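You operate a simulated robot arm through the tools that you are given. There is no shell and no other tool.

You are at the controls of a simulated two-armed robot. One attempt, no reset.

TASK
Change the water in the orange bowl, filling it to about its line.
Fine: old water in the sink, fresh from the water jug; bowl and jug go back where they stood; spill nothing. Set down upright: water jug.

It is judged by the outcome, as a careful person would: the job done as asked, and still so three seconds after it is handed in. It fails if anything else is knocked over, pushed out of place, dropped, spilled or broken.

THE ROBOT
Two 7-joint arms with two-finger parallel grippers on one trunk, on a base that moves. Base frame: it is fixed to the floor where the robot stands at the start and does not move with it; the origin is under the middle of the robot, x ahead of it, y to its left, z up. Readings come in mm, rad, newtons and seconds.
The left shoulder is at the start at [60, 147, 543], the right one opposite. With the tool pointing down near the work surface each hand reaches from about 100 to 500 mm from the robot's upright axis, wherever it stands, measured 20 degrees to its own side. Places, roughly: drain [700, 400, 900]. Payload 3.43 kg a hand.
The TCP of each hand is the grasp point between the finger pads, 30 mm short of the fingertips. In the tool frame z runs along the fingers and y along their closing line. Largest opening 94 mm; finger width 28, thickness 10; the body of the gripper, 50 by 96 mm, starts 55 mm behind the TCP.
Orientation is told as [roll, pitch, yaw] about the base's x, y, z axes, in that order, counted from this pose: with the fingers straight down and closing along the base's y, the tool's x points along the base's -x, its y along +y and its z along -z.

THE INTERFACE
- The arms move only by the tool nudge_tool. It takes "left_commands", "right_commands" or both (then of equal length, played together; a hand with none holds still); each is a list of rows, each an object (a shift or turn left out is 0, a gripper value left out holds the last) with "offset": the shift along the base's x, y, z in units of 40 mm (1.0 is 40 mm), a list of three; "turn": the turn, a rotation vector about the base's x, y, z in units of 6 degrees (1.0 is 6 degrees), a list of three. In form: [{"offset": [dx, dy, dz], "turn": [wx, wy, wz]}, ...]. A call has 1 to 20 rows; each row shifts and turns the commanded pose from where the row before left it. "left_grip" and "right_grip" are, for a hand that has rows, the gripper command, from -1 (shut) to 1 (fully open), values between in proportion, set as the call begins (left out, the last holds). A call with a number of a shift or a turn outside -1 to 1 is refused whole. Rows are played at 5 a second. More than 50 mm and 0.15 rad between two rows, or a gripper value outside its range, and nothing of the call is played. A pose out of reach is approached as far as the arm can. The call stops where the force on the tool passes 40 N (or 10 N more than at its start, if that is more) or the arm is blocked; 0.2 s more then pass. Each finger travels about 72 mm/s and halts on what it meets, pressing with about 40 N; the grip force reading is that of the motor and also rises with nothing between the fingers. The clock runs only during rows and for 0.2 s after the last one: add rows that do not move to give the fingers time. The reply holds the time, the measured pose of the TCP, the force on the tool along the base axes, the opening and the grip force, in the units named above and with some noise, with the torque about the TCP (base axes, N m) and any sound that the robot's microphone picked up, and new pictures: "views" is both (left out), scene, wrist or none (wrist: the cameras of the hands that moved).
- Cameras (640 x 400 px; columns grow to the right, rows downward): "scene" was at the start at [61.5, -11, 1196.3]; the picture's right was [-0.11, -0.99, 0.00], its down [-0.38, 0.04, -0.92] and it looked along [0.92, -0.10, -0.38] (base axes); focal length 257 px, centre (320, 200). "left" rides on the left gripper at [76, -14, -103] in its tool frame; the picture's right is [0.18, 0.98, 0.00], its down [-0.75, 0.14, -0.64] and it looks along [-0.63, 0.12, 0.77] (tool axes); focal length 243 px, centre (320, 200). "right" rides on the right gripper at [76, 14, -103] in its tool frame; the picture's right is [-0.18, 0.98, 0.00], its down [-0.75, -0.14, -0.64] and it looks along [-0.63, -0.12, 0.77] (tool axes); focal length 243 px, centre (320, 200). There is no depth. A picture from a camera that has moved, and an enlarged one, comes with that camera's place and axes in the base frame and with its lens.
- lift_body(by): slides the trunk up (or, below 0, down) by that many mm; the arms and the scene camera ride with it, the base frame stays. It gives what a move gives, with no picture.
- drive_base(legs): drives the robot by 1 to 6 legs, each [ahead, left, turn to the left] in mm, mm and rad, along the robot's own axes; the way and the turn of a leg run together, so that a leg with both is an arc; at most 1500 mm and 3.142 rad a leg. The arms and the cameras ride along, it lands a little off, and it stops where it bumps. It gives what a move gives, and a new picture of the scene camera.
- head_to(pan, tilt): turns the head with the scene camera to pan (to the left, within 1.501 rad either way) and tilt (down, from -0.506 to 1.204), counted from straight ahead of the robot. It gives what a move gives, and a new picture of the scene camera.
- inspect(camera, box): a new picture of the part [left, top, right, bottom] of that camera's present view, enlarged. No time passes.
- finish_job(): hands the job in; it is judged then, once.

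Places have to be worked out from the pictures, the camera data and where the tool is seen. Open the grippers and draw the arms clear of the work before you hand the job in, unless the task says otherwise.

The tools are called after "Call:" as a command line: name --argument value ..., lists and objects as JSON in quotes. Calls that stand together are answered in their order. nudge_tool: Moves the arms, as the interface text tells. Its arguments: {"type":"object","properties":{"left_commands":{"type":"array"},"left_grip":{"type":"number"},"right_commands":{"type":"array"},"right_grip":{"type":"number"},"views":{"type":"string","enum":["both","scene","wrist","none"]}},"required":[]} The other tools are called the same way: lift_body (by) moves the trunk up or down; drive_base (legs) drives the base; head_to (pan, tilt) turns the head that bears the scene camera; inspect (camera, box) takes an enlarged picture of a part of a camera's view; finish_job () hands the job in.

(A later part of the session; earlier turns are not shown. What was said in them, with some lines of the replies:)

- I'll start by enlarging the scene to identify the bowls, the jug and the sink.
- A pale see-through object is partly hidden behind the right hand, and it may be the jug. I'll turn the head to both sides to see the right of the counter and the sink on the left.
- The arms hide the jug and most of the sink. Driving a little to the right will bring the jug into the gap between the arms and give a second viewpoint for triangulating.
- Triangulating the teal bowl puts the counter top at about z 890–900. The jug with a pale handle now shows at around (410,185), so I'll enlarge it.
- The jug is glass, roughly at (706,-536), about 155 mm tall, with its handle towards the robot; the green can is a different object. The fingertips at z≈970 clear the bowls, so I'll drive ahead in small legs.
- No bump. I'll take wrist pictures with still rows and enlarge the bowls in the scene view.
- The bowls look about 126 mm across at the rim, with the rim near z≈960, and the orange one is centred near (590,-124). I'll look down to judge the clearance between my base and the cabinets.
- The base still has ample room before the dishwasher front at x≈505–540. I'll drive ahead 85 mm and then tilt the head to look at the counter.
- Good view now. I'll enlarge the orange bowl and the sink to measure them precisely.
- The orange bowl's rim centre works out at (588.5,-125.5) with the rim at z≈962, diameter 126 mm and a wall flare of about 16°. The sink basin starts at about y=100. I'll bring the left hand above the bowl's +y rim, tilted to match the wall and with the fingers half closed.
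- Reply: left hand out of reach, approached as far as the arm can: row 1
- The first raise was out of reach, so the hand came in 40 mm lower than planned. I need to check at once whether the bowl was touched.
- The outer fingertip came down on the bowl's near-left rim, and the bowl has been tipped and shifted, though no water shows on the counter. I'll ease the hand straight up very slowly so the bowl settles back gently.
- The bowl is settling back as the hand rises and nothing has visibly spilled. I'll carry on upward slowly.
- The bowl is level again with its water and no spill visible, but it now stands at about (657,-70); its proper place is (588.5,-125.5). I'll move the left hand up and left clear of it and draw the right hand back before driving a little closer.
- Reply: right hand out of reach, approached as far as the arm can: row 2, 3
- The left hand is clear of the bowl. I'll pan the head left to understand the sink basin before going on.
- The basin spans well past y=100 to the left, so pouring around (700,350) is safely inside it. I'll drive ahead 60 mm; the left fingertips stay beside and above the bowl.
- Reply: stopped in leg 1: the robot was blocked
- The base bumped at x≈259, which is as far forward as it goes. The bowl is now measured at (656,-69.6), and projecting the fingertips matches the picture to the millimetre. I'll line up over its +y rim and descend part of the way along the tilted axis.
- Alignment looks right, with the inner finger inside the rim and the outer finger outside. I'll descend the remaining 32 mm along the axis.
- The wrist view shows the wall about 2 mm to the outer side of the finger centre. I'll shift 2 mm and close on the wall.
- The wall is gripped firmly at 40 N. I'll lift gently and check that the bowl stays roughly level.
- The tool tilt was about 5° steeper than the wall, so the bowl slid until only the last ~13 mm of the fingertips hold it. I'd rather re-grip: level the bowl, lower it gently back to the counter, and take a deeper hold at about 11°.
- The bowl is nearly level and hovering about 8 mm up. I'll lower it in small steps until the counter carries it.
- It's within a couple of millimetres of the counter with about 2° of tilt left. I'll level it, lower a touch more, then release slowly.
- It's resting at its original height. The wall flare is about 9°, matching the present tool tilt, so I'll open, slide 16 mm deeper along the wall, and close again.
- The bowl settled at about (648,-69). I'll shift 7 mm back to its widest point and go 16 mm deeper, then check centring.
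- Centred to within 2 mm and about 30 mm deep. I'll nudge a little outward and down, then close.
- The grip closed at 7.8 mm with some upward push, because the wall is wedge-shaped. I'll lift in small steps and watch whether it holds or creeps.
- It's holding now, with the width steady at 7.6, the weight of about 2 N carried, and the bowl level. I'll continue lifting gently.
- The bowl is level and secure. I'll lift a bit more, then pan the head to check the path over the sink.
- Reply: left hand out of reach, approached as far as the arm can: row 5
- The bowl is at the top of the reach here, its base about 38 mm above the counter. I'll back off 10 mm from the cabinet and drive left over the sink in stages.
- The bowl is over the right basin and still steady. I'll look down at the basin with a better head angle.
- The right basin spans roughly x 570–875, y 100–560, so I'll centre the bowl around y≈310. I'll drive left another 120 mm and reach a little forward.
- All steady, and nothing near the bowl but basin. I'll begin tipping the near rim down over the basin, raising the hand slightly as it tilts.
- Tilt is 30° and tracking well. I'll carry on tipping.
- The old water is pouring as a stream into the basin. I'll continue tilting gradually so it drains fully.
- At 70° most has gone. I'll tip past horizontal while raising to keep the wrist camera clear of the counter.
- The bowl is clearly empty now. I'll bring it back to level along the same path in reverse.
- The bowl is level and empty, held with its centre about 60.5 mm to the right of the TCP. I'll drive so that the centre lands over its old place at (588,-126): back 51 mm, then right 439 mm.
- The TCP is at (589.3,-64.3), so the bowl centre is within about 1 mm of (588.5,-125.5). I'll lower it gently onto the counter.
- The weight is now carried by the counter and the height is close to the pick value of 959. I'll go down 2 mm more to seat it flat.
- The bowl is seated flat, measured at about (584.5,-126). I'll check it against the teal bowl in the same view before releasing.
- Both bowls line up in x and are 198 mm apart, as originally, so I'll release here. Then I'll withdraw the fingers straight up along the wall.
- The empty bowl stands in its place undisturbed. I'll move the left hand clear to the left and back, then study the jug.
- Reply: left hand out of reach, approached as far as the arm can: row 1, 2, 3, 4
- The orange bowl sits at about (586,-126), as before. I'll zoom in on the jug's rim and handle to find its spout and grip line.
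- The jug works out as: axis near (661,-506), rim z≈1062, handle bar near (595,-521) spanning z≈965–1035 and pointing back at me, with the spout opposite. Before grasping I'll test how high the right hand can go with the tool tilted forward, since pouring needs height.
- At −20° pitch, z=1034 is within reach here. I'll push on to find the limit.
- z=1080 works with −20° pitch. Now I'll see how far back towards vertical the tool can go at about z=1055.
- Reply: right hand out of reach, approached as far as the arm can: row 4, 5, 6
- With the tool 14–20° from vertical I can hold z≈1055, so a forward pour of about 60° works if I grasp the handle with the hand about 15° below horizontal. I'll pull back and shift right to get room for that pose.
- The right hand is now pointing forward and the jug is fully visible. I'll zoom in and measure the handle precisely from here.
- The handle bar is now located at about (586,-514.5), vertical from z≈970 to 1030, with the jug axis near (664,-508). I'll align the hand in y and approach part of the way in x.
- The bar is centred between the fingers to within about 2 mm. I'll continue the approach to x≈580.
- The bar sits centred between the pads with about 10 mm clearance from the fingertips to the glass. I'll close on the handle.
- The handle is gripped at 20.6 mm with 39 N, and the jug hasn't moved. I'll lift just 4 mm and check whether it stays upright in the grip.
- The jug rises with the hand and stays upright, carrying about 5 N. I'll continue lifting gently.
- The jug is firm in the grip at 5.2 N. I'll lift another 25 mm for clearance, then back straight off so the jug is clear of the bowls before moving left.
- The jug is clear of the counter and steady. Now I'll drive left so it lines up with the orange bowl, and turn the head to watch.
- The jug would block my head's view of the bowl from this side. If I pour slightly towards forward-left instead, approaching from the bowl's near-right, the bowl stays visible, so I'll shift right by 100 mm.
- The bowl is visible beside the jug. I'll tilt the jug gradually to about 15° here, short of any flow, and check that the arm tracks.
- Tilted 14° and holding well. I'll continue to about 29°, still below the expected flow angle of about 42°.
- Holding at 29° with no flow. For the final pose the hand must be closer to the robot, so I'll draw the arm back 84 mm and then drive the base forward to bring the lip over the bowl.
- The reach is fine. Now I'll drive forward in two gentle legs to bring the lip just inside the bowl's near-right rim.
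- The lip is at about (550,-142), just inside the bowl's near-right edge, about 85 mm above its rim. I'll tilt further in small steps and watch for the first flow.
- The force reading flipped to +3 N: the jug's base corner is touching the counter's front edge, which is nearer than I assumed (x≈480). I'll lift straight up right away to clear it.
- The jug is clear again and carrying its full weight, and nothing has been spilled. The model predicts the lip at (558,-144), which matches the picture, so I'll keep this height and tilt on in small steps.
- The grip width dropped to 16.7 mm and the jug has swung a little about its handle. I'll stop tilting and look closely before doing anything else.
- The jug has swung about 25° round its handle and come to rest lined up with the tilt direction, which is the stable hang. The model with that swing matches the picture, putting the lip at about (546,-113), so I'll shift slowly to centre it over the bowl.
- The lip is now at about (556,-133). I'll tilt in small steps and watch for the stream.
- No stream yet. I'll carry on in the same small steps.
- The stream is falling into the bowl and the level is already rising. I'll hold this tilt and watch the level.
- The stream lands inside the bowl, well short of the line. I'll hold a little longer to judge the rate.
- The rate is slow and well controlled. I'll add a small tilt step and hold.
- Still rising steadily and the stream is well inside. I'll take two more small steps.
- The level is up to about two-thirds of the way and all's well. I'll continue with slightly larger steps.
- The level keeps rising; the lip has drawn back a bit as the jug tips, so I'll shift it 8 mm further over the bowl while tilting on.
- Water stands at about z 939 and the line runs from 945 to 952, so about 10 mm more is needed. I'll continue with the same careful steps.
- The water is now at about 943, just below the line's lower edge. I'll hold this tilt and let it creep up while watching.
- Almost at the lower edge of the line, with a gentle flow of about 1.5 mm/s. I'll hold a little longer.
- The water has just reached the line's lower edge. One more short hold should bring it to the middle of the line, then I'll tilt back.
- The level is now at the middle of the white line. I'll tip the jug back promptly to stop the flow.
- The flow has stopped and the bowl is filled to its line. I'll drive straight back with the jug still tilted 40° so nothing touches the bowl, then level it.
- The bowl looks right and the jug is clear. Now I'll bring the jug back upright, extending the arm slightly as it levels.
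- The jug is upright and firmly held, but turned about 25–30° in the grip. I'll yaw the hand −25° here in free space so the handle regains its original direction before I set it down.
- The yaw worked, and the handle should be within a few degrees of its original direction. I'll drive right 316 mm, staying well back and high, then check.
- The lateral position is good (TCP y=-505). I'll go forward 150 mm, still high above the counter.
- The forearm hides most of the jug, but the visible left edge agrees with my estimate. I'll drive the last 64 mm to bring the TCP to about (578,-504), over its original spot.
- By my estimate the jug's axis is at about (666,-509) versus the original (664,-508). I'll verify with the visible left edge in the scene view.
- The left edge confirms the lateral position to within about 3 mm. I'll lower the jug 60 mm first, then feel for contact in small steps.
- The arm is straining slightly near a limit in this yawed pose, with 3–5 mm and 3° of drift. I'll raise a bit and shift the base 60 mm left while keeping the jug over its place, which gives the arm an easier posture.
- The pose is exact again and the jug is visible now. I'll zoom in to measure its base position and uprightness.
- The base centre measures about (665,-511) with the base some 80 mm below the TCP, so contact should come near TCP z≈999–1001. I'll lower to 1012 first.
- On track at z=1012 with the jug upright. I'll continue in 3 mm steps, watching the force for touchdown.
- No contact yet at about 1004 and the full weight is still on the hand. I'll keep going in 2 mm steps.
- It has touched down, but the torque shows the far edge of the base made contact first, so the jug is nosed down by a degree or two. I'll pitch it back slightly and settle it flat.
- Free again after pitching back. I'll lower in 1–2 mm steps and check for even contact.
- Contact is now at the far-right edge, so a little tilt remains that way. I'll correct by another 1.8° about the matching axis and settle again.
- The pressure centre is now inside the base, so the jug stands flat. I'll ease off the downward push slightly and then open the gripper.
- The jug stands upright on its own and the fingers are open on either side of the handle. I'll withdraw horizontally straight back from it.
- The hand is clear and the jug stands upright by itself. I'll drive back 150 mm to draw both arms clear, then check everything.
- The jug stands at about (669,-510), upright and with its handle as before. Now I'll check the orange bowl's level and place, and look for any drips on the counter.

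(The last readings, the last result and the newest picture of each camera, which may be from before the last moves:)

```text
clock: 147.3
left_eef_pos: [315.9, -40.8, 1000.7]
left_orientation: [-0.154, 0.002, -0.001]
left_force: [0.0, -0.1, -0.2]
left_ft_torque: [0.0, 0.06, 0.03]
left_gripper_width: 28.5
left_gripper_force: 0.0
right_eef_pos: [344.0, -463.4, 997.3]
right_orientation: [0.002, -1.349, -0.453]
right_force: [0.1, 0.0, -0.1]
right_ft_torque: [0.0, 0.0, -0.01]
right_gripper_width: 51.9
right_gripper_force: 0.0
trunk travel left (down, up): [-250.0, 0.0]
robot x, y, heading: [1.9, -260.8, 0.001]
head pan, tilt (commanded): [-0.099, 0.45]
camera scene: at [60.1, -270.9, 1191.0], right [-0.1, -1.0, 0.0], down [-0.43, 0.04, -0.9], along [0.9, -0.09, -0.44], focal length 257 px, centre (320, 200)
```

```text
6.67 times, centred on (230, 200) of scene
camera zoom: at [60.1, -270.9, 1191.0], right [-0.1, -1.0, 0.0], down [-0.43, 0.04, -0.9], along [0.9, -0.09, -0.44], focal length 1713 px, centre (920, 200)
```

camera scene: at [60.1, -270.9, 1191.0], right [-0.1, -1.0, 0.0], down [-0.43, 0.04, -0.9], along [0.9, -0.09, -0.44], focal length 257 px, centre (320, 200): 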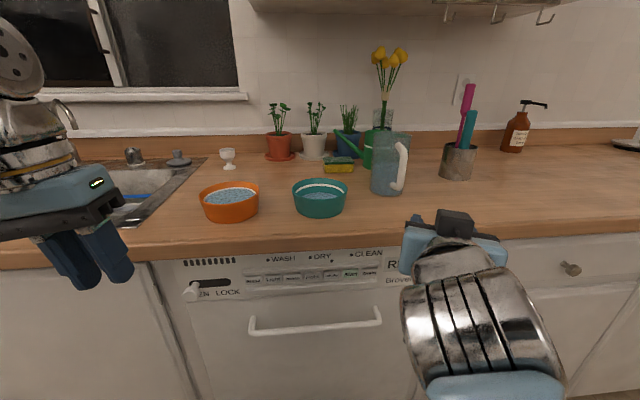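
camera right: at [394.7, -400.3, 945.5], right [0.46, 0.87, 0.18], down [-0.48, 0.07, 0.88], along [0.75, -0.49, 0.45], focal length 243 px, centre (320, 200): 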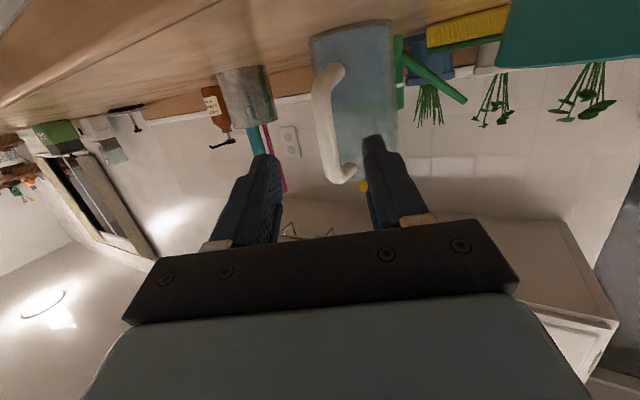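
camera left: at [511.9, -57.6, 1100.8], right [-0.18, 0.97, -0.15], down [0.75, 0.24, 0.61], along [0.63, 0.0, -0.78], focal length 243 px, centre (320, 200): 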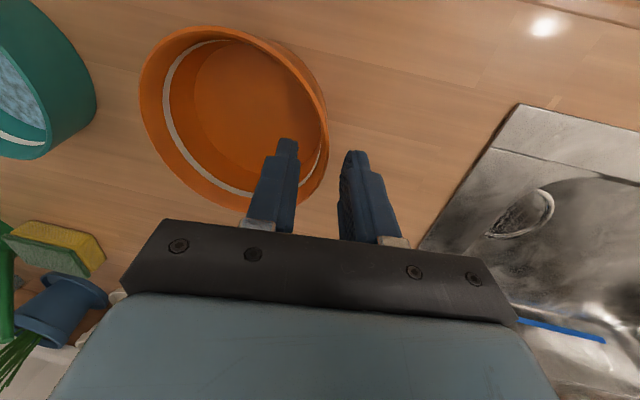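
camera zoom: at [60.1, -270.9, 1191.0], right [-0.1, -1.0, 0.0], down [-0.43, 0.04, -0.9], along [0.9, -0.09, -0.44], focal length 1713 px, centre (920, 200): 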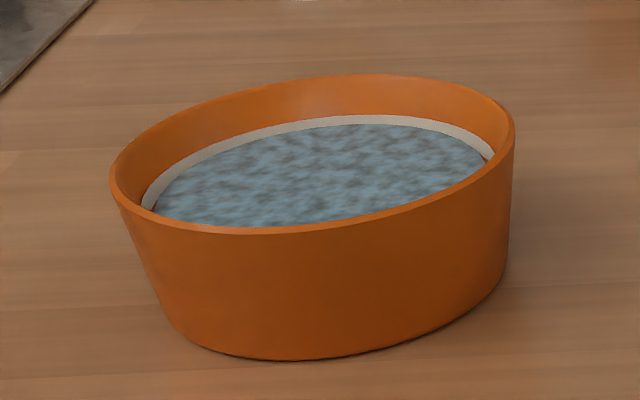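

The water sits at the white line, the counter is clean, and both vessels are in place. I'll open both grippers fully and back the robot a little further away before handing in.

Call:
nudge_tool --left_commands '[{"offset": [0, 0, 0]}, {"offset": [0, 0, 0]}, {"offset": [0, 0, 0]}, {"offset": [0, 0, 0]}, {"offset": [0, 0, 0]}]' --right_commands '[{"offset": [0, 0, 0]}, {"offset": [0, 0, 0]}, {"offset": [0, 0, 0]}, {"offset": [0, 0, 0]}, {"offset": [0, 0, 0]}]' --left_grip 1 --right_grip 1 --views "none"

Call:
drive_base --legs '[[-100, 0, 0]]'

Call:
inspect --camera "scene" --box '[120, 90, 520, 330]'

```text
clock: 148.6
left_eef_pos: [315.3, -39.2, 1000.5]
left_orientation: [-0.155, 0.003, -0.001]
left_force: [0.1, 0.0, 0.6]
left_ft_torque: [-0.02, 0.0, 0.0]
left_gripper_width: 94.1
left_gripper_force: 0.0
right_eef_pos: [342.5, -464.6, 999.0]
right_orientation: [0.003, -1.349, -0.451]
right_force: [0.2, 0.9, 0.3]
right_ft_torque: [0.0, 0.0, 0.01]
right_gripper_width: 94.0
right_gripper_force: 0.1
trunk travel left (down, up): [-250.0, 0.0]
robot x, y, heading: [-0.0, -261.1, -0.004]
head pan, tilt (commanded): [-0.099, 0.45]
```

```text
clock: 149.7
left_eef_pos: [216.1, -41.0, 1000.2]
left_orientation: [-0.153, 0.003, 0.0]
left_force: [1.5, 0.4, -0.9]
left_ft_torque: [0.04, 0.0, 0.01]
left_gripper_width: 93.8
left_gripper_force: 0.1
right_eef_pos: [243.1, -464.2, 997.1]
right_orientation: [0.0, -1.35, -0.452]
right_force: [0.0, -0.4, 0.2]
right_ft_torque: [0.0, 0.01, -0.01]
right_gripper_width: 94.2
right_gripper_force: 0.2
trunk travel left (down, up): [-250.0, 0.0]
robot x, y, heading: [-101.7, -258.7, 0.001]
head pan, tilt (commanded): [-0.099, 0.45]
camera scene: at [-39.8, -271.0, 1191.0], right [-0.1, -1.0, 0.0], down [-0.43, 0.04, -0.9], along [0.9, -0.09, -0.44], focal length 257 px, centre (320, 200)
```

scene: 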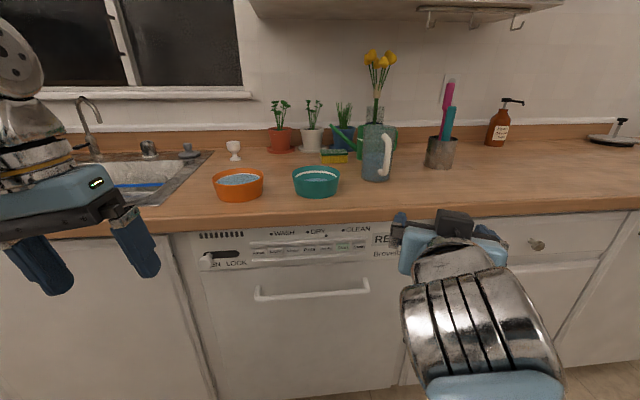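

```text
1.60 times, centred on (320, 210) of scene
camera zoom: at [-39.8, -271.0, 1191.0], right [-0.1, -1.0, 0.0], down [-0.43, 0.04, -0.9], along [0.9, -0.09, -0.44], focal length 411 px, centre (320, 184)
```

zoom: 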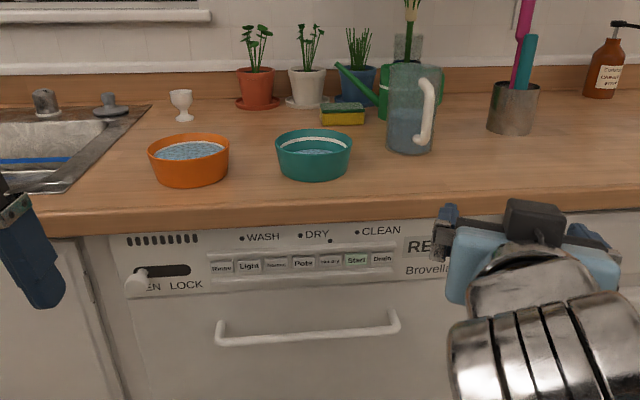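

The bowl is refilled to its line in its place, the jug stands upright where it was, the counter is clean and nothing else has moved. The grippers are open and the arms are clear, so I'll hand in the job.

Call:
finish_job

```text
The job is handed in.
```

The orange bowl's old water went into the sink. The bowl is refilled from the jug to about the middle of its white line and stands where it was. The jug is upright in its place. I saw no water on the counter at any point, and the job is handed in.

These things did not go cleanly:

- **Bowl tipped and shifted at the start:** My first approach with the left hand came in too low. A fingertip pressed on the rim, tilted the bowl and pushed it about 90 mm. I eased off slowly and it settled level without visible spilling. After emptying it I put it back within about 3 mm of its original spot.
- **Base bumped the cabinet once:** Driving in for the bowl, the robot stopped against the cabinet front. I backed off before moving sideways.
- **Jug touched the counter edge:** While I was tilting it to pour, its base briefly pressed on the counter's front edge. I lifted it clear before any water flowed.
- **Jug turned in the grip:** The handle swung about 25° in the fingers while I was tilting the jug to pour. I turned the hand to undo that before setting the jug down. It stands within about 10 mm of its original spot, with the handle close to its original direction.
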